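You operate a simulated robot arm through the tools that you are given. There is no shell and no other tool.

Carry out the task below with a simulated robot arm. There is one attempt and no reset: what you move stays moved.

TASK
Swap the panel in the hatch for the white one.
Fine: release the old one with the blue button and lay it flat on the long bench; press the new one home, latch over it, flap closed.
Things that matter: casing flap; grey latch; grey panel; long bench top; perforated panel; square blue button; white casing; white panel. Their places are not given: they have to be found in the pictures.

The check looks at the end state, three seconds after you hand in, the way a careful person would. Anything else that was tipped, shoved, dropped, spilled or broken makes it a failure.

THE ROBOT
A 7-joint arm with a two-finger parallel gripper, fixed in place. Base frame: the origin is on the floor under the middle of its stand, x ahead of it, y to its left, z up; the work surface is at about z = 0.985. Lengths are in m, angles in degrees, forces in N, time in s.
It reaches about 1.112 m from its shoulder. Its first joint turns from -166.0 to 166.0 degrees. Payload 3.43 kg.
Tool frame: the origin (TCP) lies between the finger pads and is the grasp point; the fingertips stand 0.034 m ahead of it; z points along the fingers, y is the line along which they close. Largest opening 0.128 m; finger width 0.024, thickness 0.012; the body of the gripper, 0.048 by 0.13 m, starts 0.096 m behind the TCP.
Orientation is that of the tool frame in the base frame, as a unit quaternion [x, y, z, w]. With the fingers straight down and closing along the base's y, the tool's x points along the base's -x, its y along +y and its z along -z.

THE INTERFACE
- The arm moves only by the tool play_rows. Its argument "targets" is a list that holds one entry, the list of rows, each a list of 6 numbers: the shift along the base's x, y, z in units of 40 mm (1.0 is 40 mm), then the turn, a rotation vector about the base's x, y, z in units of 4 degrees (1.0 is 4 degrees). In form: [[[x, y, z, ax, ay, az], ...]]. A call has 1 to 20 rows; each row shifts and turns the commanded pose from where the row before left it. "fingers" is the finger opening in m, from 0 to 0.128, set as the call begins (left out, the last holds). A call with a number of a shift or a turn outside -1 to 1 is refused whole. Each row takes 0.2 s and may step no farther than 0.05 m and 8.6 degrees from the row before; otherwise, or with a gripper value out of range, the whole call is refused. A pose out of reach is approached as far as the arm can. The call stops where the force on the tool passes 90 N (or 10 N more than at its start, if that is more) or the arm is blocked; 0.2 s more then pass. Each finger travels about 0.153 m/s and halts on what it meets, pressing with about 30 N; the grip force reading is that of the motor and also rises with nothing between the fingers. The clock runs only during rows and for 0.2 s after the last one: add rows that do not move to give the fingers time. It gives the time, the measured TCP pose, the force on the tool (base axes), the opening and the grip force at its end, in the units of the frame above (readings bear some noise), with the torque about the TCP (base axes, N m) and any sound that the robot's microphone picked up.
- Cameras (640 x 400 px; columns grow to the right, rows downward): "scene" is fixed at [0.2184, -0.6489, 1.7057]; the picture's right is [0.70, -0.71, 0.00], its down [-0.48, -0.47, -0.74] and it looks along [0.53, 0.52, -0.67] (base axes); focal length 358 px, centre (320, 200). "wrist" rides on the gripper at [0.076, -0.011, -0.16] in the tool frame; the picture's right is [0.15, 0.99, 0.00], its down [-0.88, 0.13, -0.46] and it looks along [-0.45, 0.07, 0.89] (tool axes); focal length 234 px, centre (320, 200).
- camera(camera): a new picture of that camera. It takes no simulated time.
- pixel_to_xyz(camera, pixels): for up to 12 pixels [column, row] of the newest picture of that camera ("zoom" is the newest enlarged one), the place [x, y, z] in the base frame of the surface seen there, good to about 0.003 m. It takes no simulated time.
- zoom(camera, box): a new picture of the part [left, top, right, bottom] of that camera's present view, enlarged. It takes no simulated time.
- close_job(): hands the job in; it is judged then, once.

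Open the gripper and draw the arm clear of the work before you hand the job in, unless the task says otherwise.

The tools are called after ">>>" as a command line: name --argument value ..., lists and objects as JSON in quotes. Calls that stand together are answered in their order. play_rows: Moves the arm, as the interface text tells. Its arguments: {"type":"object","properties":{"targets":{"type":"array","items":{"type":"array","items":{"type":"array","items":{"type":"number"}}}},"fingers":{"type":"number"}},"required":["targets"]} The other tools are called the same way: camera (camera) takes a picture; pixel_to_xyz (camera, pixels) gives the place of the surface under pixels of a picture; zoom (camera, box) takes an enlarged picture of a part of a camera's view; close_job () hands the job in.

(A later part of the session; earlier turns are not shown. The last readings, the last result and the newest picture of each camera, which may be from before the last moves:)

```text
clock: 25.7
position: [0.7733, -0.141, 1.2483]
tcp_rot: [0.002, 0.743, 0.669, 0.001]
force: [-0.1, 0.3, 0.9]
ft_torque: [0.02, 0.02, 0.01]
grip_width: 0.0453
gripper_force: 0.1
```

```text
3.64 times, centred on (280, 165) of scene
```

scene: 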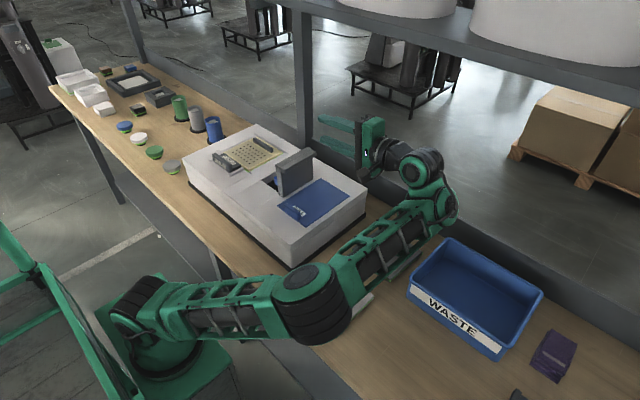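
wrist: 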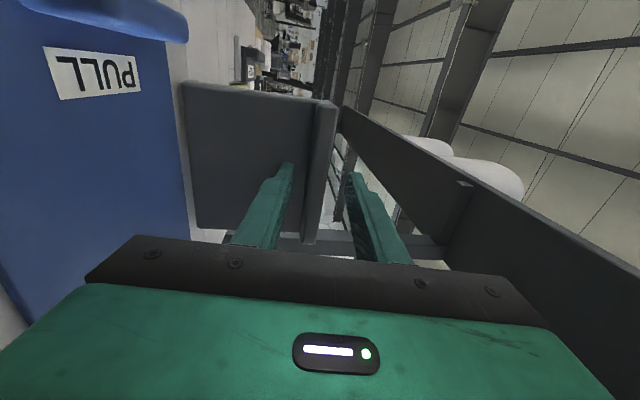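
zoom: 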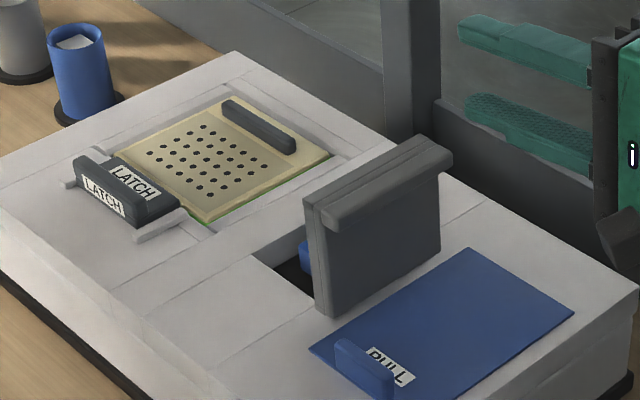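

The flap stands vertical and the recess with a blue part is open. I turn the tool back upright and move above the recess to look.

>>> play_rows --targets '[[[0, 0, 0.1, -1, 0, 0], [0, 0, 0.1, -1, 0, 0], [0, 0, 0.1, -1, 0, 0], [-0.05, 0.2, 0.1, -1, 0, 0], [-0.05, 0.2, 0.1, -1, 0, 0], [-0.05, 0.3, 0, -1, 0, 0], [-0.05, 0.3, 0, -1, 0, 0], [-0.05, 0.3, 0, -1, 0, 0], [-0.05, 0.3, 0, -1, 0, 0], [-0.05, 0.3, 0, -1, 0, 0], [-0.05, 0.3, 0, -1, 0, 0], [-0.05, 0.3, 0, -1, 0, 0], [-0.05, 0.3, 0, -1, 0, 0], [-0.05, 0.3, 0, -1, 0, 0], [-0.05, 0.3, 0, -1, 0, 0], [-0.05, 0.3, 0, -1, 0, 0], [-0.05, 0.3, 0, -1, 0, 0], [-0.05, 0.3, 0, -1, 0, 0], [-0.05, 0.3, 0, -1, 0, 0], [-0.05, 0.3, 0, -1, 0, 0]]]'

>>> camera --camera "wrist"

```text
clock: 29.9
position: [0.7395, 0.0585, 1.2667]
tcp_rot: [0.001, 0.999, 0.033, 0.001]
force: [1.3, -2.0, 0.2]
ft_torque: [0.08, 0.0, 0.01]
grip_width: 0.0452
gripper_force: 0.0
```

```text
taken
```

wrist: 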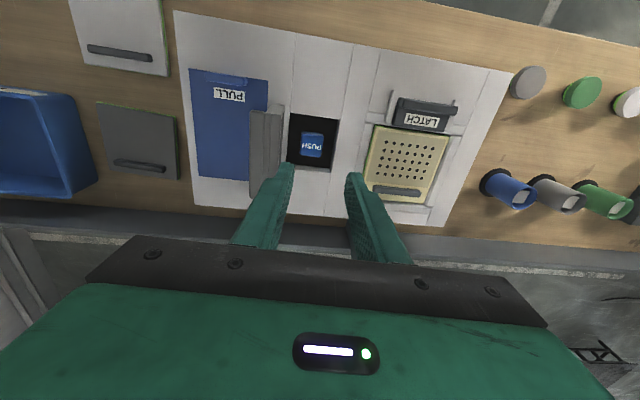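

The recess contains a blue "PUSH" button at about (312,145). I zoom and measure it.

>>> zoom --camera "wrist" --box '[230, 80, 390, 200]'

>>> pixel_to_xyz --camera "wrist" --pixels '[[312, 145], [303, 137], [322, 139], [303, 153], [320, 155], [290, 115], [337, 120], [331, 168], [296, 140], [330, 140], [280, 108], [254, 115]]'

```text
3.33 times, centred on (310, 140) of wrist
```

zoom: 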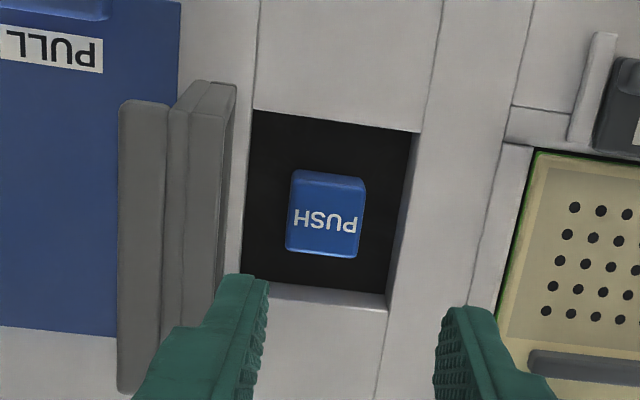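

```text
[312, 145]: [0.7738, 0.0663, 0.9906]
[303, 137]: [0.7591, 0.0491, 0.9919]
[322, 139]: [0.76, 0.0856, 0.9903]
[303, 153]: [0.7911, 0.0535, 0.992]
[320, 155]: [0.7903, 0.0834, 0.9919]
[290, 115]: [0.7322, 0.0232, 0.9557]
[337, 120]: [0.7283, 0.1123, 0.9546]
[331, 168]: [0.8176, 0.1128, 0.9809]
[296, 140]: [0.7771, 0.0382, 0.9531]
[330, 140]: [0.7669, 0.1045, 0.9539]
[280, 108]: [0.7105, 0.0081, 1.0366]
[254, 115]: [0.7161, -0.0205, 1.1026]
```

The button is at (0.774, 0.067), top z 0.991. To keep the gripper body clear of the upright flap I yaw the tool −90° (camera toward +y), staying high.

>>> play_rows --targets '[[[0, 0, 0, -0.95, 0, 0], [0.04, 0.01, 0, 0, 0, -1], [0.04, 0.01, 0, 0, 0, -1], [0.04, 0.01, 0, 0, 0, -1], [0.04, 0.01, 0, 0, 0, -1], [0.04, 0.01, 0, 0, 0, -1], [0.04, 0.01, 0, 0, 0, -1], [0.04, 0.01, 0, 0, 0, -1], [0.04, 0.01, 0, 0, 0, -1], [0.04, 0.01, 0, 0, 0, -1], [0.04, 0.01, 0, 0, 0, -1], [0.04, 0.01, 0, 0, 0, -1], [0.04, 0.01, 0, 0, 0, -1], [0.04, 0.01, 0, 0, 0, -1], [0.04, 0.01, 0, 0, 0, -1], [0.04, 0.01, 0, 0, 0, -1], [0.04, 0.01, 0, 0, 0, -1], [0.04, 0.01, 0, 0, 0, -1], [0.04, 0.01, 0, 0, 0, -1], [0.04, 0.01, 0, 0, 0, -1]]]' --fingers 0

>>> play_rows --targets '[[[0, 0, 0, 0, 0, -1], [0, 0, 0, 0, 0, -1], [0, 0, 0, 0, 0, -1], [0, 0, 0, 0, 0, -0.5], [0, 0, 0, 0, 0, 0]]]'

>>> camera --camera "wrist"

>>> camera --camera "scene"

```text
clock: 34.1
position: [0.7683, 0.0638, 1.2676]
tcp_rot: [0.616, 0.788, 0.0, 0.002]
force: [1.0, -0.1, -1.1]
ft_torque: [0.0, -0.01, -0.02]
grip_width: 0.0
gripper_force: 30.3
```

```text
clock: 35.3
position: [0.7697, 0.0633, 1.2672]
tcp_rot: [0.708, 0.706, -0.001, 0.001]
force: [-0.5, -0.7, -0.3]
ft_torque: [0.01, -0.01, 0.0]
grip_width: 0.0001
gripper_force: 30.3
```

```text
taken
```

wrist: 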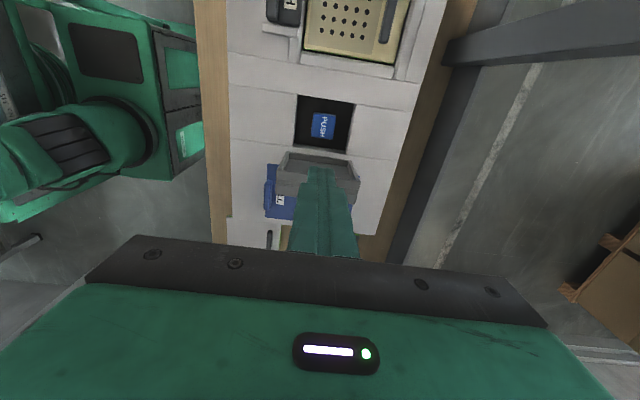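

```text
taken
```

scene: 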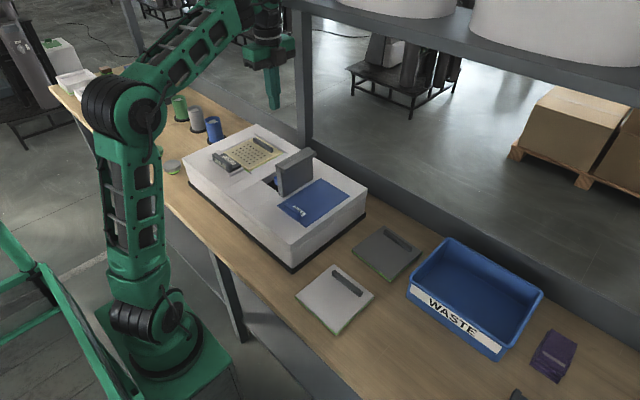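

Yaw is done. I descend with closed fingers over the button.

>>> play_rows --targets '[[[0.02, 0.02, -0.9, 0, 0, 0], [0.02, 0.02, -0.9, 0, 0, 0], [0.02, 0.02, -0.9, 0, 0, 0], [0.02, 0.02, -0.9, 0, 0, 0], [0, 0, -0.9, 0, 0, 0], [0, 0, -0.5, 0, 0, 0], [0, 0, 0, 0, 0, 0]]]'

>>> camera --camera "wrist"

>>> zoom --camera "scene" --box '[200, 90, 360, 220]'

```text
clock: 36.9
position: [0.7724, 0.0692, 1.0676]
tcp_rot: [0.707, 0.707, 0.0, 0.004]
force: [0.1, 0.0, -0.2]
ft_torque: [-0.02, -0.04, 0.0]
grip_width: 0.0
gripper_force: 30.2
```

```text
taken
```

wrist: 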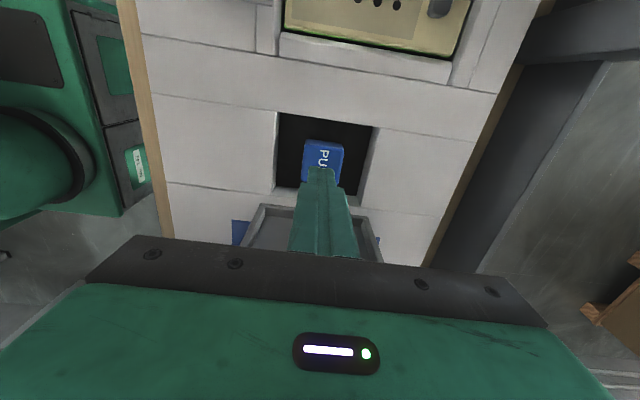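

```text
3.08 times, centred on (280, 155) of scene
```

zoom: 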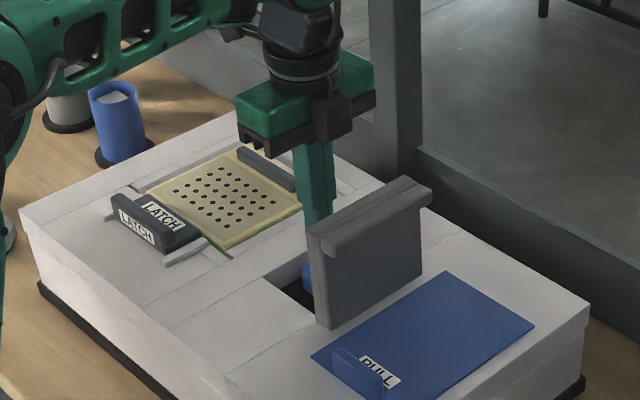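

Fingertips are at z≈1.034, above the button. I lower and begin pressing in small steps.

>>> play_rows --targets '[[[0.03, -0.03, -0.5, 0, 0, 0], [0, 0, -0.4, 0, 0, 0], [0, 0, -0.1, 0, 0, 0], [0, 0, -0.1, 0, 0, 0], [0, 0, -0.1, 0, 0, 0], [0, 0, 0, 0, 0, 0]]]'

>>> zoom --camera "wrist" --box '[240, 0, 480, 220]'

```text
clock: 38.3
position: [0.7719, 0.0661, 1.0212]
tcp_rot: [0.708, 0.706, -0.001, 0.003]
force: [-3.6, -2.6, 17.2]
ft_torque: [0.14, 0.15, 0.0]
grip_width: 0.0002
gripper_force: 30.4
heard: click
```

```text
1.82 times, centred on (360, 110) of wrist
```

zoom: 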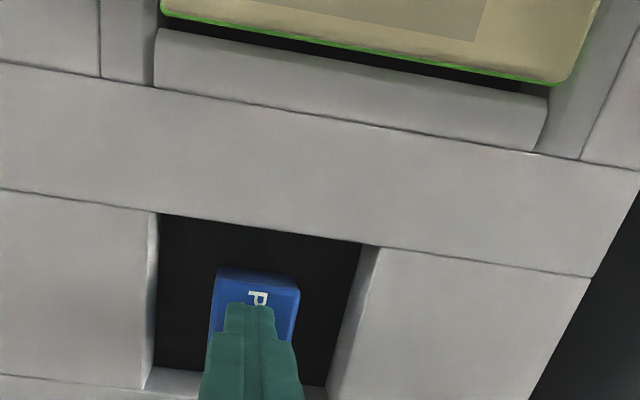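

A click was heard and the perforated panel appears to have popped up. I lift off the button and look.

>>> play_rows --targets '[[[0, 0, 0.3, 0, 0, 0], [0, 0, 0.9, 0, 0, 0], [0, 0, 1, 0, 0, 0], [0, 0, 1, 0, 0, 0], [0, 0, 1, 0, 0, 0], [0, 0, 0, 0, 0, 0]]]'

>>> camera --camera "wrist"

>>> zoom --camera "scene" --box '[200, 110, 360, 220]'

```text
clock: 39.7
position: [0.77, 0.0689, 1.1885]
tcp_rot: [0.707, 0.707, 0.0, 0.002]
force: [-0.1, -0.8, 0.0]
ft_torque: [0.02, 0.0, 0.02]
grip_width: 0.0001
gripper_force: 29.8
```

```text
taken
```

wrist: 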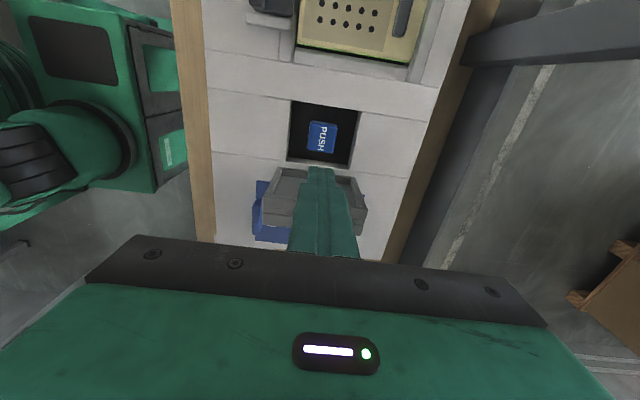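

```text
3.64 times, centred on (280, 165) of scene
```

zoom: 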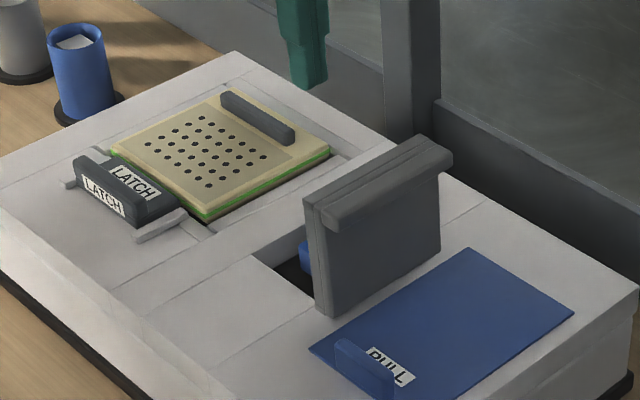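

The panel is raised. I open the fingers and move above its handle near (0.845, 0.26).

>>> play_rows --targets '[[[0.36, 0.93, 0, 0, 0, 0], [0.36, 0.93, 0, 0, 0, 0], [0.36, 0.93, 0, 0, 0, 0], [0.36, 0.93, 0, 0, 0, 0], [0.36, 0.93, 0, 0, 0, 0], [0, 0, 0, 0, 0, 0]]]' --fingers 0.06

>>> camera --camera "wrist"

```text
clock: 41.1
position: [0.8397, 0.2622, 1.1796]
tcp_rot: [0.704, 0.71, -0.007, -0.001]
force: [-0.7, -1.2, -12.7]
ft_torque: [0.03, -0.07, -0.01]
grip_width: 0.0601
gripper_force: 0.0
```

```text
taken
```

wrist: 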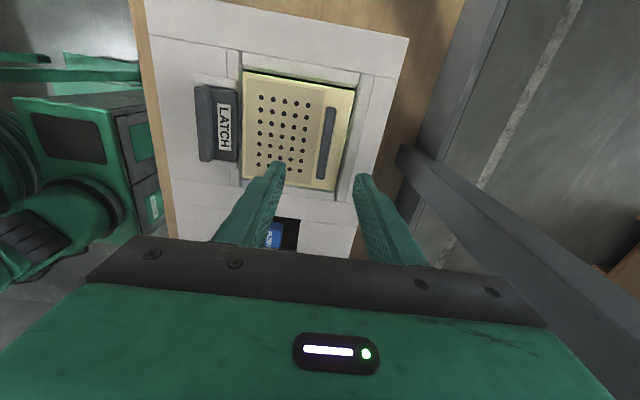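

The force reads −12.7 N in z; I check the scene for any contact.

>>> camera --camera "scene"

>>> pixel_to_xyz --camera "scene" --pixels '[[305, 100], [300, 50], [330, 8], [420, 30], [345, 150], [290, 10], [275, 30], [260, 20], [365, 10], [440, 30], [250, 40], [230, 10]]'

>>> play_rows --targets '[[[0, 0, 0, 0, 0, 0]]]'

```text
taken
```

scene: 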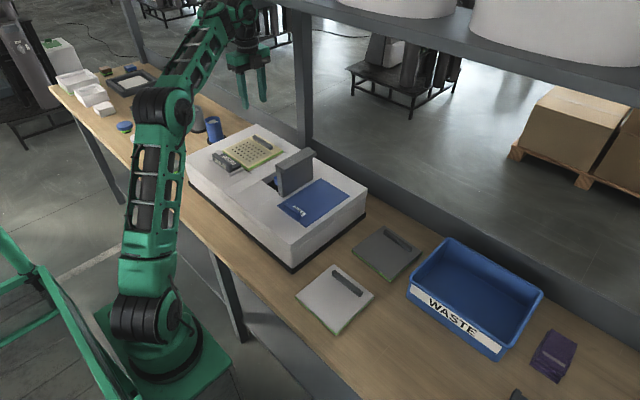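

```text
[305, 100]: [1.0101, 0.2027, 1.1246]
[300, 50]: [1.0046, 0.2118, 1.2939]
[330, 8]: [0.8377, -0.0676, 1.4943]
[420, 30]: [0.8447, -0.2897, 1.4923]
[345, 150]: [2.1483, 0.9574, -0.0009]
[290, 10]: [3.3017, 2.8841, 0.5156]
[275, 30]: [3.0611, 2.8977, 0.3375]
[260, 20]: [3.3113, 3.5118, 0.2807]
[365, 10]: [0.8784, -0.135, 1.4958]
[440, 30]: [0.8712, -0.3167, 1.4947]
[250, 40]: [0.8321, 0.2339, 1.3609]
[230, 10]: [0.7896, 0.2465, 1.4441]
```

```text
clock: 41.5
position: [0.8473, 0.2578, 1.1806]
tcp_rot: [0.705, 0.709, -0.006, 0.001]
force: [-1.5, -0.8, 0.2]
ft_torque: [-0.01, -0.02, -0.01]
grip_width: 0.0603
gripper_force: 0.1
```

The residual was transient. There is a shelf at z≈1.49 from x≈0.84; I measure its lower edge to know the clearance.

>>> pixel_to_xyz --camera "scene" --pixels '[[300, 5], [320, 12], [340, 18], [420, 42], [420, 38], [500, 65], [300, 10], [296, 30], [560, 80], [350, 20], [310, 3], [295, 3]]'

>>> zoom --camera "scene" --box '[160, 0, 360, 120]'

```text
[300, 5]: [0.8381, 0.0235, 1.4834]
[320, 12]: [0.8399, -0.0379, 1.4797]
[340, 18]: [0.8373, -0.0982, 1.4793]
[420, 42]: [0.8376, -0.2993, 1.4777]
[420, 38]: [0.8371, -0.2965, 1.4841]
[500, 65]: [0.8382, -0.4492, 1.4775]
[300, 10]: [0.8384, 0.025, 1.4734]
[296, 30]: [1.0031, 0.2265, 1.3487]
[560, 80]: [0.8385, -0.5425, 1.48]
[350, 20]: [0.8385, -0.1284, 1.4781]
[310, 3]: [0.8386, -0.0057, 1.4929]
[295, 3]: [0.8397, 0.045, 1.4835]
```

```text
3.20 times, centred on (260, 60) of scene
```

zoom: 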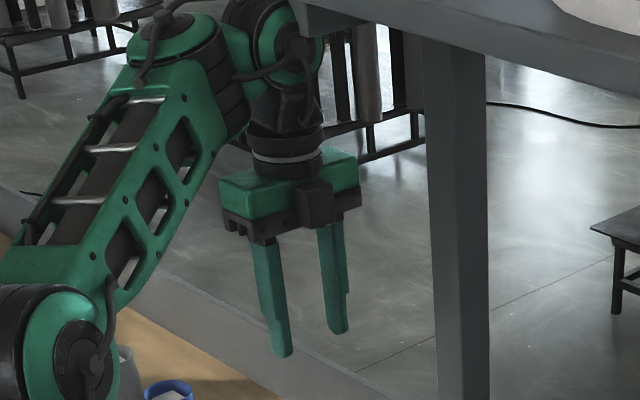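

The shelf's front edge is x≈0.838, underside about z 1.46, so I should stay low here. I measure the raised panel and handle.

>>> camera --camera "wrist"

>>> zoom --camera "wrist" --box '[220, 50, 420, 220]'

```text
taken
```

wrist: 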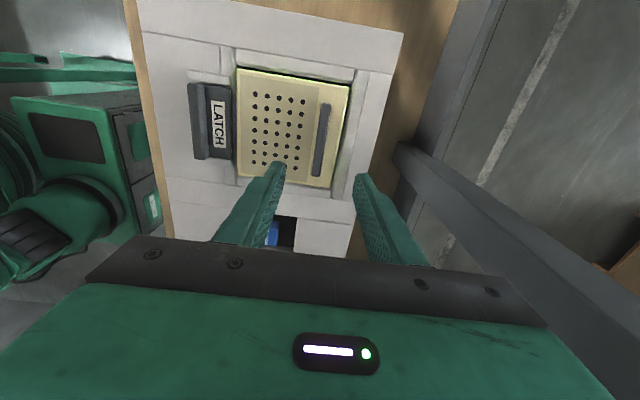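

```text
2.35 times, centred on (320, 135) of wrist
```

zoom: 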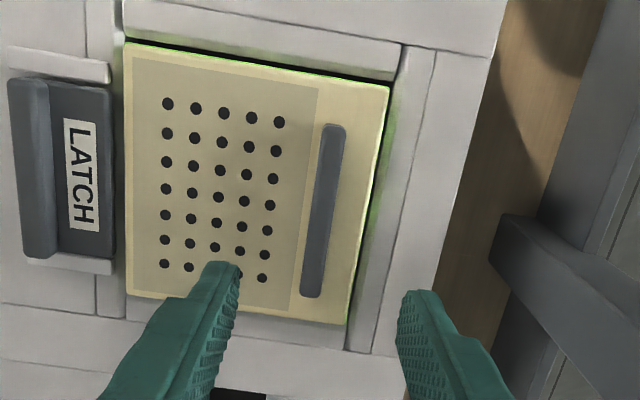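

>>> pixel_to_xyz --camera "wrist" --pixels '[[326, 106], [317, 173], [322, 140], [327, 140], [318, 140], [300, 140], [240, 72], [349, 85], [237, 175], [330, 187], [340, 140], [320, 155]]'

```text
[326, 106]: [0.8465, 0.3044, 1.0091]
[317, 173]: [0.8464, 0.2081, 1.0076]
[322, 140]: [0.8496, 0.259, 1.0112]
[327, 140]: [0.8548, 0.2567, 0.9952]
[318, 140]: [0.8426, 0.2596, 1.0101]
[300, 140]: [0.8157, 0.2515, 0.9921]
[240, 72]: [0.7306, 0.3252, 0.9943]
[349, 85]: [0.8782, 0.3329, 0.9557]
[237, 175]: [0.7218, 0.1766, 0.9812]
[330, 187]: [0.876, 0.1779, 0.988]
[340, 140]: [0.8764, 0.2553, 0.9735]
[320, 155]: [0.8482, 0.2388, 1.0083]
```

Handle centre is (0.8475, 0.257), top z 1.010, panel top z 0.994. I descend around it.

>>> play_rows --targets '[[[0, 0, -0.8, 0, 0, 0], [0, 0, -0.8, 0, 0, 0], [0, 0, -0.8, 0, 0, 0], [0, 0, -0.6, 0, 0, 0], [0, 0, 0, 0, 0, 0]]]'

>>> zoom --camera "wrist" --box '[220, 50, 420, 250]'

```text
clock: 42.7
position: [0.8429, 0.2531, 1.0668]
tcp_rot: [0.707, 0.707, 0.0, 0.003]
force: [-1.3, -0.4, 0.0]
ft_torque: [0.02, -0.01, 0.01]
grip_width: 0.0599
gripper_force: 0.1
```

```text
2.00 times, centred on (320, 150) of wrist
```

zoom: 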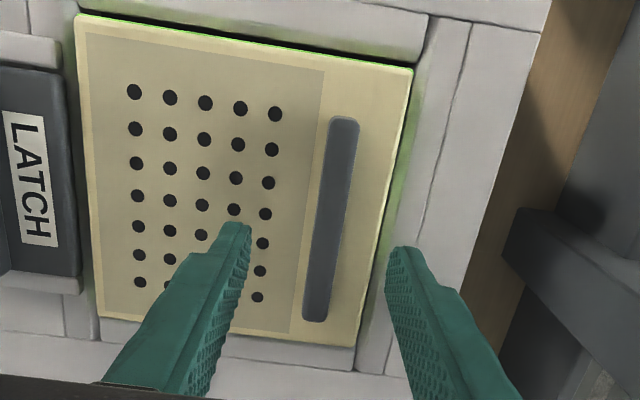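

I centre on the handle and lower to tips ≈0.998.

>>> play_rows --targets '[[[0.11, 0.11, -0.4, 0, 0, 0], [0, 0, -0.4, 0, 0, 0], [0, 0, 0, 0, 0, 0]]]'

>>> zoom --camera "wrist" --box '[220, 50, 420, 250]'

```text
clock: 43.5
position: [0.849, 0.2575, 1.0369]
tcp_rot: [0.708, 0.706, 0.0, 0.004]
force: [0.1, 0.1, -0.3]
ft_torque: [-0.04, -0.01, 0.02]
grip_width: 0.06
gripper_force: 0.1
```

```text
2.00 times, centred on (320, 150) of wrist
```

zoom: 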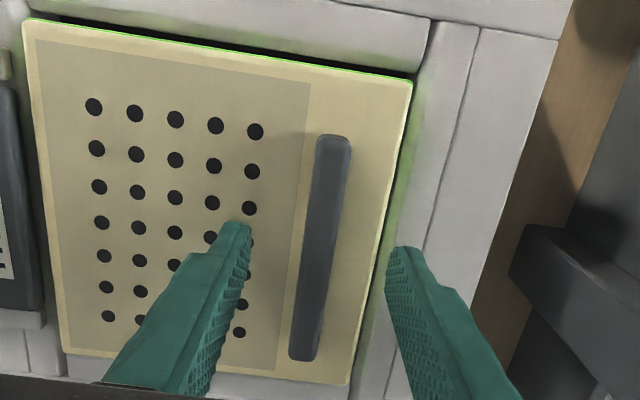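

>>> play_rows --targets '[[[-0.03, 0, -0.13, 0, 0, 0], [0, 0, 0, 0, 0, 0]]]'

>>> play_rows --targets '[[[0, 0, 0, 0, 0, 0], [0, 0, 0, 0, 0, 0], [0, 0, 0, 0, 0, 0]]]' --fingers 0

>>> zoom --camera "wrist" --box '[220, 50, 420, 250]'

```text
clock: 44.1
position: [0.8478, 0.2573, 1.0309]
tcp_rot: [0.707, 0.707, -0.001, 0.003]
force: [0.8, 0.1, -0.1]
ft_torque: [0.0, -0.01, -0.01]
grip_width: 0.0599
gripper_force: 0.1
```

```text
clock: 44.9
position: [0.8462, 0.2571, 1.0311]
tcp_rot: [0.707, 0.707, 0.0, 0.002]
force: [-0.5, 0.2, -0.4]
ft_torque: [0.05, 0.06, 0.0]
grip_width: 0.0137
gripper_force: 30.3
```

```text
2.00 times, centred on (320, 150) of wrist
```

zoom: 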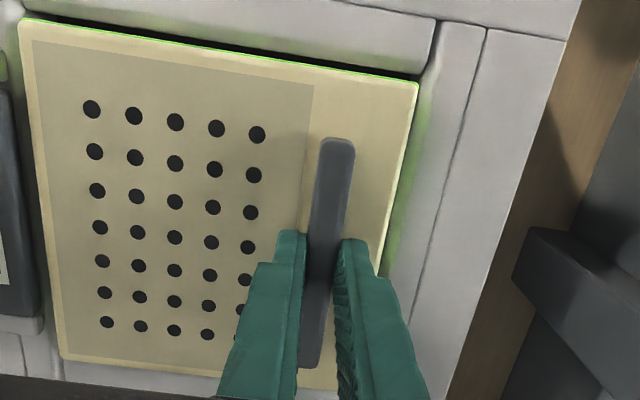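

Handle gripped (13.7 mm). I lift slowly by 48 mm.

>>> play_rows --targets '[[[0, 0, 0.2, 0, 0, 0], [0, 0, 0.3, 0, 0, 0], [0, 0, 0.35, 0, 0, 0], [0, 0, 0.35, 0, 0, 0], [0, 0, 0, 0, 0, 0]]]'

>>> camera --camera "wrist"

>>> zoom --camera "scene" --box '[180, 80, 340, 200]'

```text
clock: 46.1
position: [0.8462, 0.2576, 1.0781]
tcp_rot: [0.707, 0.707, 0.0, 0.003]
force: [0.2, -0.1, -0.5]
ft_torque: [0.02, 0.0, 0.01]
grip_width: 0.0
gripper_force: 30.4
```

```text
taken
```

wrist: 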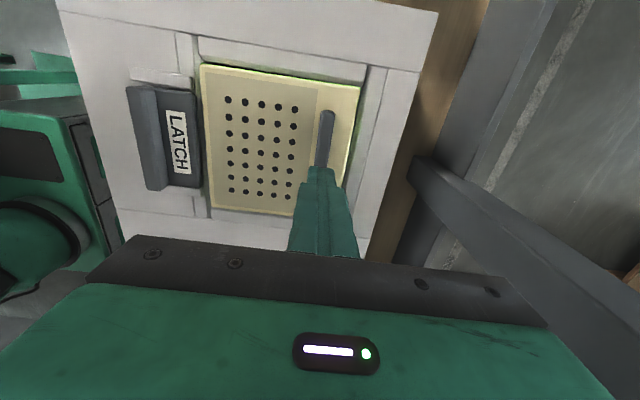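

```text
3.33 times, centred on (260, 140) of scene
```

zoom: 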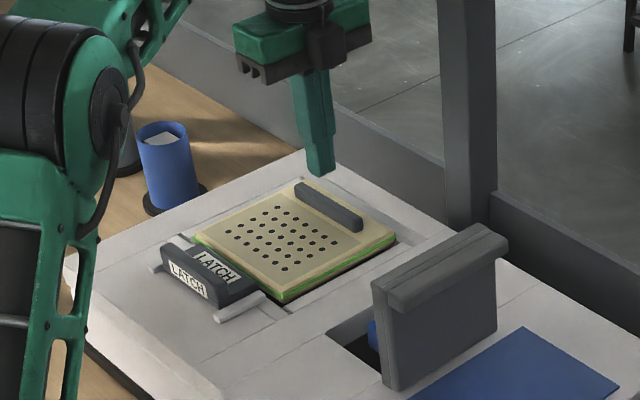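

The fingers slipped off the handle; the panel stays seated in its raised place. I reopen and lower deeper, until the tips nearly touch the panel top, then retry gently.

>>> play_rows --targets '[[[0, 0, 0, 0, 0, 0], [0, 0, 0, 0, 0, 0], [0.03, 0, -0.5, 0, 0, 0], [0, 0, -0.5, 0, 0, 0], [0, 0, 0, 0, 0, 0]]]' --fingers 0.04

>>> camera --camera "wrist"

```text
clock: 47.3
position: [0.8494, 0.2576, 1.0383]
tcp_rot: [0.706, 0.708, 0.0, 0.003]
force: [0.1, 0.2, 0.1]
ft_torque: [0.01, 0.02, 0.0]
grip_width: 0.0398
gripper_force: 0.2
```

```text
taken
```

wrist: 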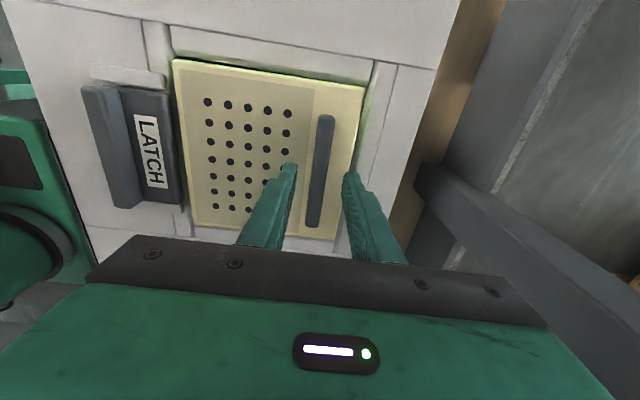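

>>> pixel_to_xyz --camera "wrist" --pixels '[[324, 120], [314, 222], [320, 165], [300, 120], [335, 150], [190, 120], [185, 64], [362, 90], [192, 215], [310, 200], [350, 120], [325, 145]]'

>>> zoom --camera "scene" --box '[200, 110, 310, 190]'

```text
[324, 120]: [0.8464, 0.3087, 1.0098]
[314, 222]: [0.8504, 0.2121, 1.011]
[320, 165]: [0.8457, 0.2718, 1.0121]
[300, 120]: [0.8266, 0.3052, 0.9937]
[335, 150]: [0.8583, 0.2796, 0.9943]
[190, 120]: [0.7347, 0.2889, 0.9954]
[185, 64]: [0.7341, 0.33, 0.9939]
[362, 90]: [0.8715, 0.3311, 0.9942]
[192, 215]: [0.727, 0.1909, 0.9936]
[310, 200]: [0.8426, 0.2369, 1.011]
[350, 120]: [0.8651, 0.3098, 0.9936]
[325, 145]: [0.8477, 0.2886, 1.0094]
```

```text
5.00 times, centred on (255, 150) of scene
```

zoom: 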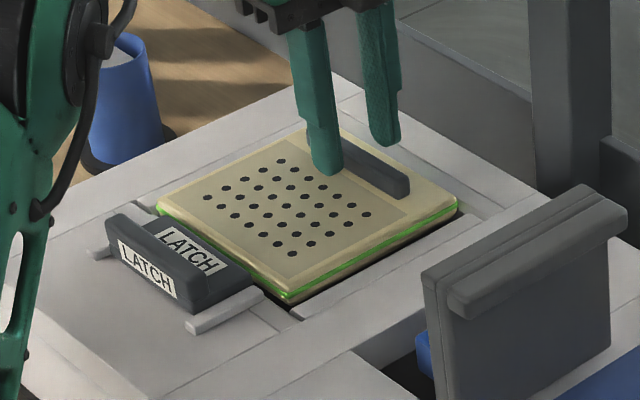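

Panel top z 0.994, handle top 1.011. I lower to touch the panel top lightly and then close.

>>> play_rows --targets '[[[-0.04, 0.04, -0.2, 0, 0, 0], [0, 0, 0, 0, 0, 0]]]'

>>> play_rows --targets '[[[0, 0, -0.04, 0, 0, 0], [0, 0, 0, 0, 0, 0]]]'

```text
clock: 47.9
position: [0.8493, 0.2589, 1.0313]
tcp_rot: [0.707, 0.707, -0.001, 0.003]
force: [-0.3, 0.1, 0.2]
ft_torque: [0.0, 0.01, 0.0]
grip_width: 0.0399
gripper_force: 0.1
```

```text
clock: 48.5
position: [0.8472, 0.2583, 1.0302]
tcp_rot: [0.707, 0.707, 0.0, 0.003]
force: [0.4, -0.9, 0.2]
ft_torque: [-0.03, 0.05, 0.0]
grip_width: 0.04
gripper_force: 0.1
```

>>> play_rows --targets '[[[0, 0, -0.05, 0, 0, 0], [0, 0, 0, 0, 0, 0]]]'

>>> play_rows --targets '[[[0, 0, -0.04, 0, 0, 0], [0, 0, 0, 0, 0, 0]]]'

```text
clock: 49.1
position: [0.8476, 0.2579, 1.0284]
tcp_rot: [0.707, 0.707, -0.001, 0.003]
force: [0.4, 2.0, 3.8]
ft_torque: [0.07, 0.05, -0.05]
grip_width: 0.0398
gripper_force: 0.1
```

```text
clock: 49.7
position: [0.8476, 0.2582, 1.0263]
tcp_rot: [0.707, 0.707, 0.0, 0.003]
force: [-0.1, 3.0, 4.8]
ft_torque: [0.15, 0.11, -0.11]
grip_width: 0.04
gripper_force: 0.0
```

Light contact (≈5 N) with the panel top. I close and lift 4 mm, reading the force.

>>> play_rows --targets '[[[0, 0, 0.03, 0, 0, 0], [0, 0, 0, 0, 0, 0], [0, 0, 0, 0, 0, 0], [0, 0, 0, 0, 0, 0]]]' --fingers 0

>>> play_rows --targets '[[[0, 0, 0.1, 0, 0, 0], [0, 0, 0, 0, 0, 0]]]'

>>> play_rows --targets '[[[0, 0, 0.1, 0, 0, 0], [0, 0, 0, 0, 0, 0]]]'

```text
clock: 50.7
position: [0.8467, 0.2587, 1.0273]
tcp_rot: [0.707, 0.707, -0.001, 0.003]
force: [1.0, -1.1, 4.0]
ft_torque: [-0.11, 0.0, -0.01]
grip_width: 0.0134
gripper_force: 30.1
```

```text
clock: 51.3
position: [0.8472, 0.2589, 1.0305]
tcp_rot: [0.707, 0.707, -0.001, 0.003]
force: [0.4, -0.1, -0.5]
ft_torque: [-0.03, -0.05, 0.03]
grip_width: 0.0132
gripper_force: 30.1
```

```text
clock: 51.9
position: [0.8481, 0.2588, 1.0355]
tcp_rot: [0.707, 0.707, 0.0, 0.003]
force: [0.2, 0.4, -1.8]
ft_torque: [-0.01, -0.03, 0.03]
grip_width: 0.0133
gripper_force: 29.8
```

>>> play_rows --targets '[[[0, 0, 0.1, 0, 0, 0], [0, 0, 0, 0, 0, 0]]]'

>>> camera --camera "wrist"

>>> zoom --camera "scene" --box '[200, 110, 310, 190]'

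>>> pixel_to_xyz --camera "wrist" --pixels '[[324, 120], [300, 120], [190, 120], [192, 160], [250, 120], [280, 100]]'

```text
clock: 52.5
position: [0.8471, 0.2577, 1.04]
tcp_rot: [0.707, 0.707, 0.0, 0.003]
force: [-1.2, 0.1, -1.6]
ft_torque: [-0.01, -0.12, -0.02]
grip_width: 0.0134
gripper_force: 30.4
```

```text
taken
```

wrist: 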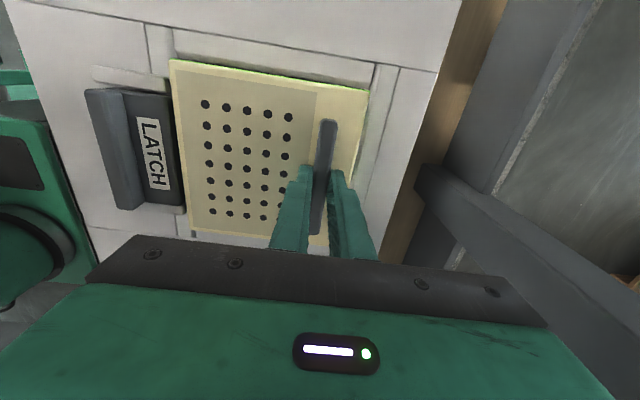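

```text
5.00 times, centred on (255, 150) of scene
```

zoom: 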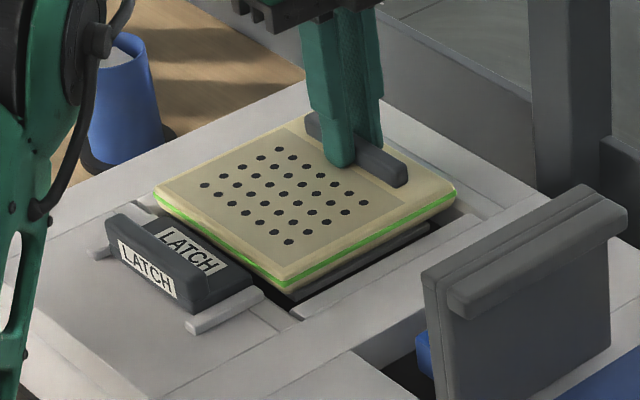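

```text
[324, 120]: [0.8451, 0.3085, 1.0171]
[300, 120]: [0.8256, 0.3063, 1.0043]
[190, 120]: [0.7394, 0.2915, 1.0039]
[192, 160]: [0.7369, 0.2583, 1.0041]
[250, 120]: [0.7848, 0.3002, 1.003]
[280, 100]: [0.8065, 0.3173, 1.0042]
```

The panel is following, level, top now z 1.004 and weight about 1.6 N. I keep lifting slowly.

>>> play_rows --targets '[[[0, 0, 0.1, 0, 0, 0], [0, 0, 0.15, 0, 0, 0], [0, 0, 0.15, 0, 0, 0], [0, 0, 0.15, 0, 0, 0], [0, 0, 0.15, 0, 0, 0], [0, 0, 0.15, 0, 0, 0], [0, 0, 0.15, 0, 0, 0], [0, 0, 0.15, 0, 0, 0], [0, 0, 0.15, 0, 0, 0], [0, 0, 0, 0, 0, 0]]]'

>>> camera --camera "wrist"

>>> zoom --camera "scene" --box '[180, 80, 340, 200]'

```text
clock: 54.7
position: [0.8462, 0.2576, 1.0901]
tcp_rot: [0.707, 0.707, 0.0, 0.003]
force: [0.6, 0.5, -1.4]
ft_torque: [-0.02, -0.06, 0.02]
grip_width: 0.0134
gripper_force: 29.9
```

```text
taken
```

wrist: 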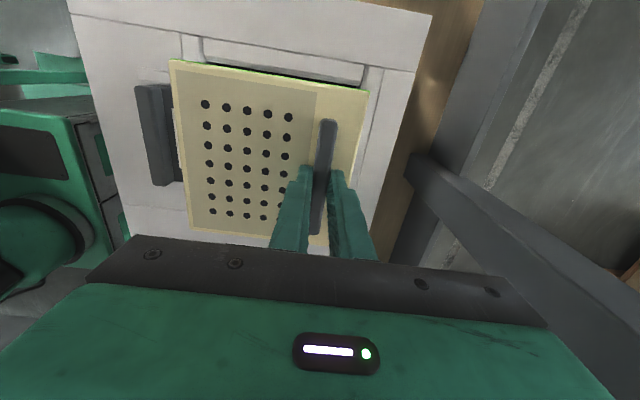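

```text
3.33 times, centred on (260, 140) of scene
```

zoom: 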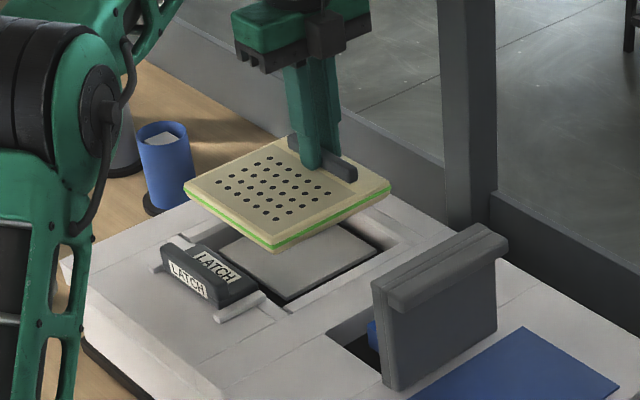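

The panel is out of the hatch, level. I rise a bit more and move it toward −x, clear of latch and flap.

>>> play_rows --targets '[[[0, 0, 0.2, 0, 0, 0], [0, 0, 0.25, 0, 0, 0], [0, 0, 0.25, 0, 0, 0], [-0.2, 0, 0.1, 0, 0, 0], [-0.35, 0, 0, 0, 0, 0], [-0.45, 0, 0, 0, 0, 0], [-0.45, 0, 0, 0, 0, 0], [-0.45, 0, 0, 0, 0, 0], [-0.45, 0, 0, 0, 0, 0], [-0.45, 0, 0, 0, 0, 0], [-0.45, 0, 0, 0, 0, 0], [-0.45, 0, 0, 0, 0, 0], [-0.45, 0, 0, 0, 0, 0], [-0.45, 0, 0, 0, 0, 0], [-0.45, 0, 0, 0, 0, 0], [-0.45, 0, 0, 0, 0, 0], [-0.35, -0.1, 0, 0, 0, 0], [-0.1, -0.25, 0, 0, 0, 0], [0, 0, 0, 0, 0, 0]]]'

>>> camera --camera "scene"

```text
clock: 58.7
position: [0.6111, 0.2449, 1.1228]
tcp_rot: [0.707, 0.707, -0.002, 0.004]
force: [-0.5, -0.4, -1.8]
ft_torque: [-0.01, -0.06, 0.02]
grip_width: 0.0136
gripper_force: 30.6
```

```text
taken
```

scene: 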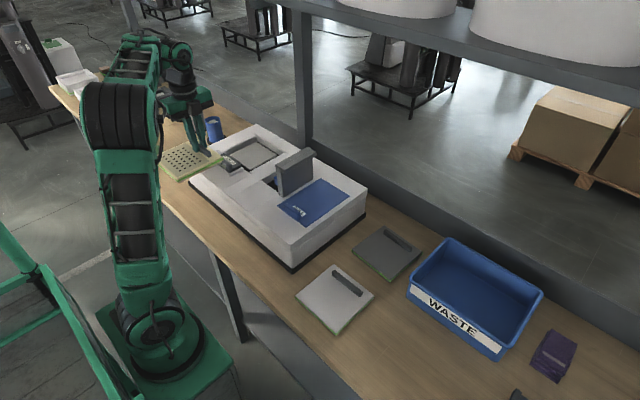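

The panel is held clear at x≈0.61. I carry it along −y in front of the flap.

>>> play_rows --targets '[[[0, -0.3, 0, 0, 0, 0], [0, -0.5, 0.1, 0, 0, 0], [0, -0.6, 0.1, 0, 0, 0], [0, -0.6, 0, 0, 0, 0], [0, -0.6, 0, 0, 0, 0], [0, -0.6, 0, 0, 0, 0], [0, -0.6, 0, 0, 0, 0], [0, -0.6, 0, 0, 0, 0], [0, -0.6, 0, 0, 0, 0], [0, -0.6, 0, 0, 0, 0], [0, -0.6, 0, 0, 0, 0], [0, -0.6, 0, 0, 0, 0], [0, -0.6, 0, 0, 0, 0], [0, -0.6, 0, 0, 0, 0], [0, -0.6, 0, 0, 0, 0], [0, -0.6, 0, 0, 0, 0], [0, -0.6, 0, 0, 0, 0], [0, -0.5, 0, 0, 0, 0], [0, -0.3, 0, 0, 0, 0], [0, 0, 0, 0, 0, 0]]]'

>>> camera --camera "scene"

```text
clock: 62.9
position: [0.6108, -0.1801, 1.1315]
tcp_rot: [0.708, 0.707, 0.0, 0.003]
force: [-0.8, 0.0, -1.0]
ft_torque: [0.02, -0.11, 0.04]
grip_width: 0.0132
gripper_force: 30.0
```

```text
taken
```

scene: 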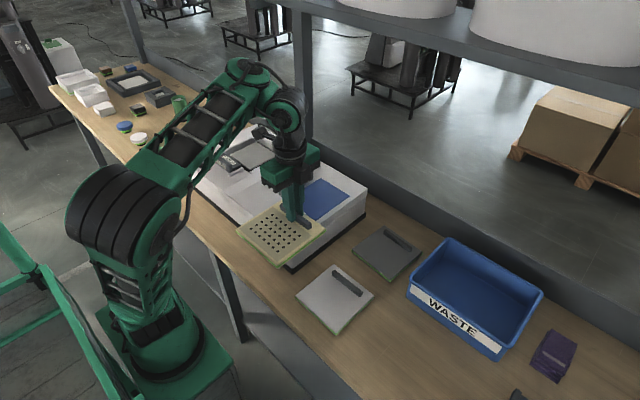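

I carry on to about (0.66, −0.49) above the free bench area.

>>> play_rows --targets '[[[0, -0.3, 0, 0, 0, 0], [0, -0.5, 0, 0, 0, 0], [0.1, -0.6, 0, 0, 0, 0], [0.1, -0.6, 0, 0, 0, 0], [0.1, -0.6, 0, 0, 0, 0], [0.1, -0.6, 0, 0, 0, 0], [0.1, -0.6, 0, 0, 0, 0], [0.1, -0.6, 0, 0, 0, 0], [0.1, -0.6, 0, 0, 0, 0], [0.1, -0.6, 0, 0, 0, 0], [0.1, -0.6, 0, 0, 0, 0], [0.1, -0.6, 0, 0, 0, 0], [0.1, -0.5, 0, 0, 0, 0], [0.1, -0.45, 0, 0, 0, 0], [0, 0, 0, 0, 0, 0]]]'

>>> camera --camera "scene"

>>> camera --camera "wrist"

```text
clock: 66.1
position: [0.6575, -0.4903, 1.1316]
tcp_rot: [0.707, 0.708, -0.001, 0.003]
force: [-0.6, 1.1, -0.7]
ft_torque: [0.02, -0.09, 0.0]
grip_width: 0.0134
gripper_force: 30.3
```

```text
taken
```

scene: 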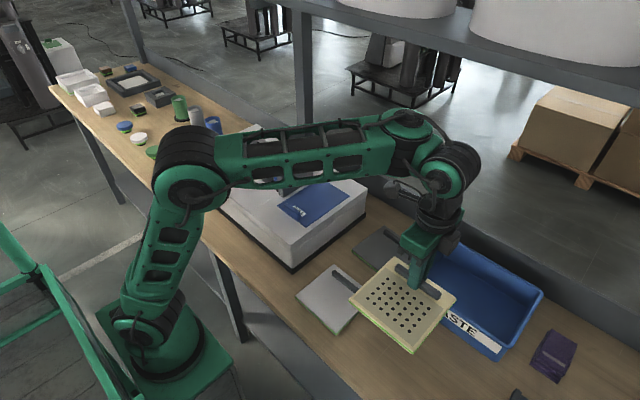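

```text
taken
```

wrist: 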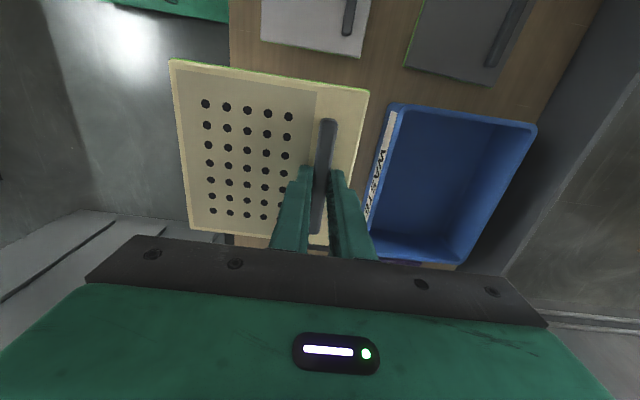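

>>> pixel_to_xyz --camera "wrist" --pixels '[[392, 110], [372, 235], [385, 150], [230, 239], [225, 60], [235, 30], [262, 40], [345, 55], [360, 70], [240, 235], [176, 64], [192, 222]]'

>>> zoom --camera "scene" --box '[300, 220, 580, 400]'

```text
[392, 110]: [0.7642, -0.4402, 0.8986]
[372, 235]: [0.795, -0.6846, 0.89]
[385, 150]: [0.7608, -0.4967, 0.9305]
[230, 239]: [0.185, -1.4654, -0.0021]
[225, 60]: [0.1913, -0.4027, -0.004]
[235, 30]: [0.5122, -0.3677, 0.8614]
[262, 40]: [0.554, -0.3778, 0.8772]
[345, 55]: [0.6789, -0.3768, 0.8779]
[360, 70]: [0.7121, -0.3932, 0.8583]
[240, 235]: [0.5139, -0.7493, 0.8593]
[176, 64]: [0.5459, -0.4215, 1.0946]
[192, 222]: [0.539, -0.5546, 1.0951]
```

```text
2.22 times, centred on (440, 310) of scene
```

zoom: 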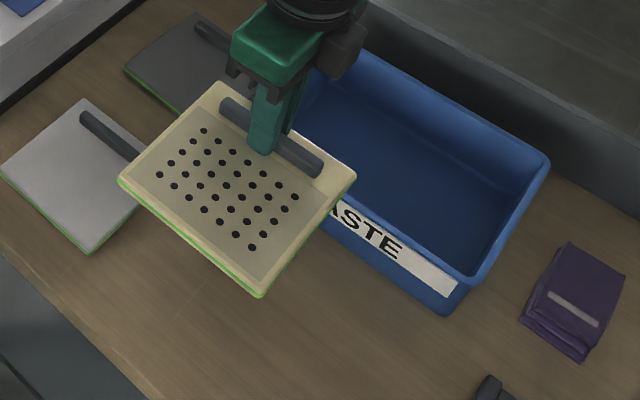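

The panel hovers over free bench (x 0.54–0.684, y −0.555…−0.42). I lower it.

>>> play_rows --targets '[[[0, 0, -0.2, 0, 0, 0], [0, 0, -0.4, 0, 0, 0], [0, 0, -0.4, 0, 0, 0], [0, 0, -0.4, 0, 0, 0], [0, 0, -0.4, 0, 0, 0], [0, 0, -0.4, 0, 0, 0], [0, 0, -0.4, 0, 0, 0], [0, 0, -0.4, 0, 0, 0], [0, 0, -0.4, 0, 0, 0], [0, 0, -0.4, 0, 0, 0], [0, 0, -0.4, 0, 0, 0], [0, 0, -0.3, 0, 0, 0], [0, 0, -0.2, 0, 0, 0], [0, 0, 0, 0, 0, 0]]]'

>>> zoom --camera "scene" --box '[300, 220, 580, 400]'

>>> camera --camera "wrist"

>>> pixel_to_xyz --camera "wrist" --pixels '[[176, 64], [192, 222], [280, 90], [360, 100], [300, 80]]'

```text
clock: 69.1
position: [0.6558, -0.4895, 0.9423]
tcp_rot: [0.707, 0.707, 0.0, 0.002]
force: [0.3, -0.1, -1.5]
ft_torque: [0.0, -0.07, -0.02]
grip_width: 0.0132
gripper_force: 29.8
```

```text
2.22 times, centred on (440, 310) of scene
```

zoom: 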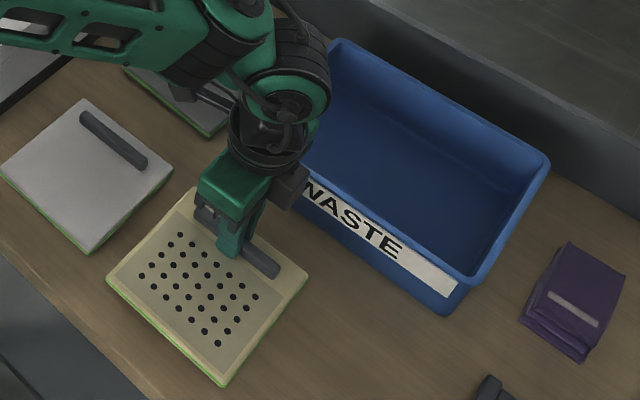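

```text
taken
```

wrist: 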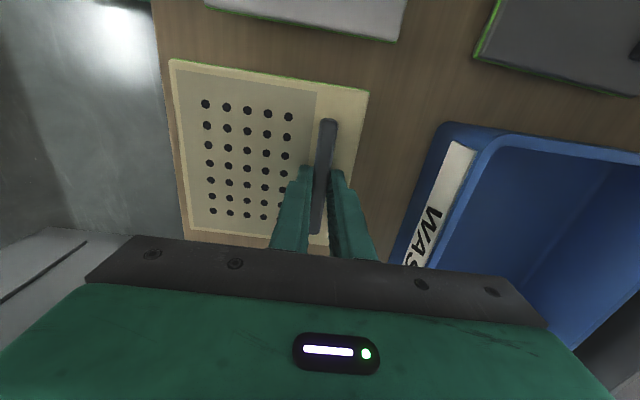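

```text
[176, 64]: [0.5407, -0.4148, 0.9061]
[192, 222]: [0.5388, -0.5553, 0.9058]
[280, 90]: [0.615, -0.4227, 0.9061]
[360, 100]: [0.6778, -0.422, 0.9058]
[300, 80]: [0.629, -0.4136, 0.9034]
```

Panel top is at 0.906, about 24 mm to go. I lower slowly until contact.

>>> play_rows --targets '[[[0, 0, -0.12, 0, 0, 0], [0, 0, -0.12, 0, 0, 0], [0, 0, -0.12, 0, 0, 0], [0, 0, -0.1, 0, 0, 0], [0, 0, 0, 0, 0, 0]]]'

>>> play_rows --targets '[[[0, 0, -0.06, 0, 0, 0], [0, 0, 0, 0, 0, 0]]]'

```text
clock: 70.3
position: [0.657, -0.4967, 0.9229]
tcp_rot: [0.708, 0.706, 0.0, 0.003]
force: [-0.1, -0.6, -1.7]
ft_torque: [0.01, -0.1, 0.0]
grip_width: 0.0134
gripper_force: 30.0
```

```text
clock: 70.9
position: [0.656, -0.4956, 0.9206]
tcp_rot: [0.707, 0.707, 0.0, 0.002]
force: [-0.7, 0.1, -1.2]
ft_torque: [0.05, -0.04, 0.03]
grip_width: 0.0135
gripper_force: 29.6
```

>>> play_rows --targets '[[[0, 0, -0.06, 0, 0, 0], [0, 0, 0, 0, 0, 0]]]'

>>> play_rows --targets '[[[0, 0, -0.05, 0, 0, 0], [0, 0, 0, 0, 0, 0]]]'

```text
clock: 71.5
position: [0.6555, -0.4956, 0.9198]
tcp_rot: [0.708, 0.706, 0.0, 0.002]
force: [-0.3, -0.7, -1.5]
ft_torque: [0.01, -0.09, 0.0]
grip_width: 0.0135
gripper_force: 29.9
```

```text
clock: 72.1
position: [0.6567, -0.4958, 0.9161]
tcp_rot: [0.706, 0.708, 0.0, 0.002]
force: [0.8, -0.3, -2.6]
ft_torque: [-0.03, -0.01, -0.04]
grip_width: 0.0131
gripper_force: 30.2
```

>>> camera --camera "wrist"

>>> pixel_to_xyz --camera "wrist" --pixels '[[180, 70], [195, 215], [280, 95], [350, 110], [300, 85], [165, 150], [400, 60], [172, 100]]'

>>> zoom --camera "scene" --box '[330, 290, 450, 400]'

```text
taken
```

wrist: 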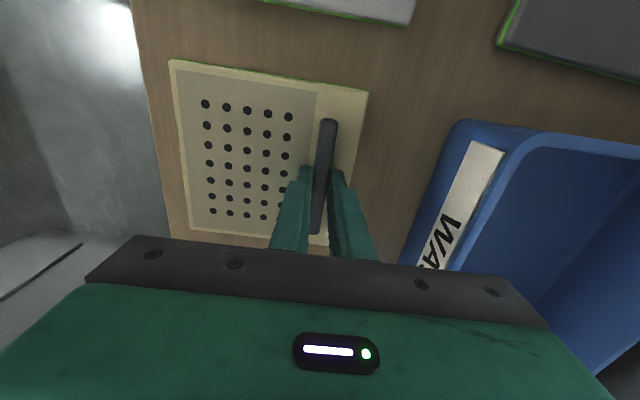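

```text
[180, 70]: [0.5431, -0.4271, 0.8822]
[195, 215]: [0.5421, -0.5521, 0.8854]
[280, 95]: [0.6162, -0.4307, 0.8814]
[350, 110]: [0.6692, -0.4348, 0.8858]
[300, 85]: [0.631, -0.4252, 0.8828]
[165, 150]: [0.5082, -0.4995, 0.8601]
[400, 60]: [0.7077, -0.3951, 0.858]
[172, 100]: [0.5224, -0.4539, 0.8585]
```

```text
3.64 times, centred on (390, 345) of scene
```

zoom: 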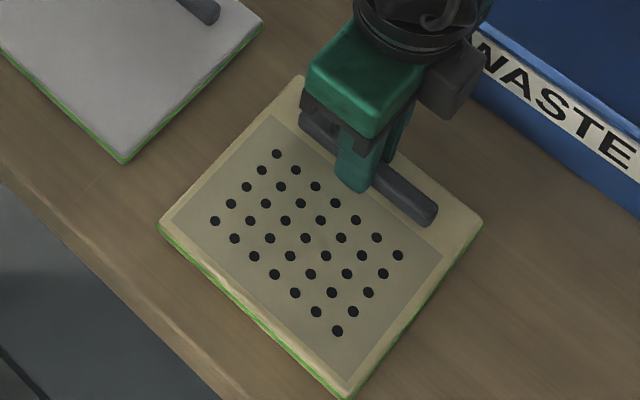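

Panel top reads ≈0.883, nearly down. A few more small steps to contact.

>>> play_rows --targets '[[[0, 0, -0.05, 0, 0, 0], [0, 0, 0, 0, 0, 0]]]'

>>> play_rows --targets '[[[0, 0, -0.04, 0, 0, 0], [0, 0, 0, 0, 0, 0]]]'

```text
clock: 72.7
position: [0.6564, -0.4961, 0.9164]
tcp_rot: [0.707, 0.708, -0.001, 0.002]
force: [1.3, 2.9, 8.9]
ft_torque: [-0.59, 0.05, -0.01]
grip_width: 0.0136
gripper_force: 29.9
```

```text
clock: 73.3
position: [0.6578, -0.4952, 0.9159]
tcp_rot: [0.707, 0.707, 0.0, 0.004]
force: [-0.8, 2.2, 32.6]
ft_torque: [0.15, 0.2, 0.02]
grip_width: 0.0134
gripper_force: 30.2
```

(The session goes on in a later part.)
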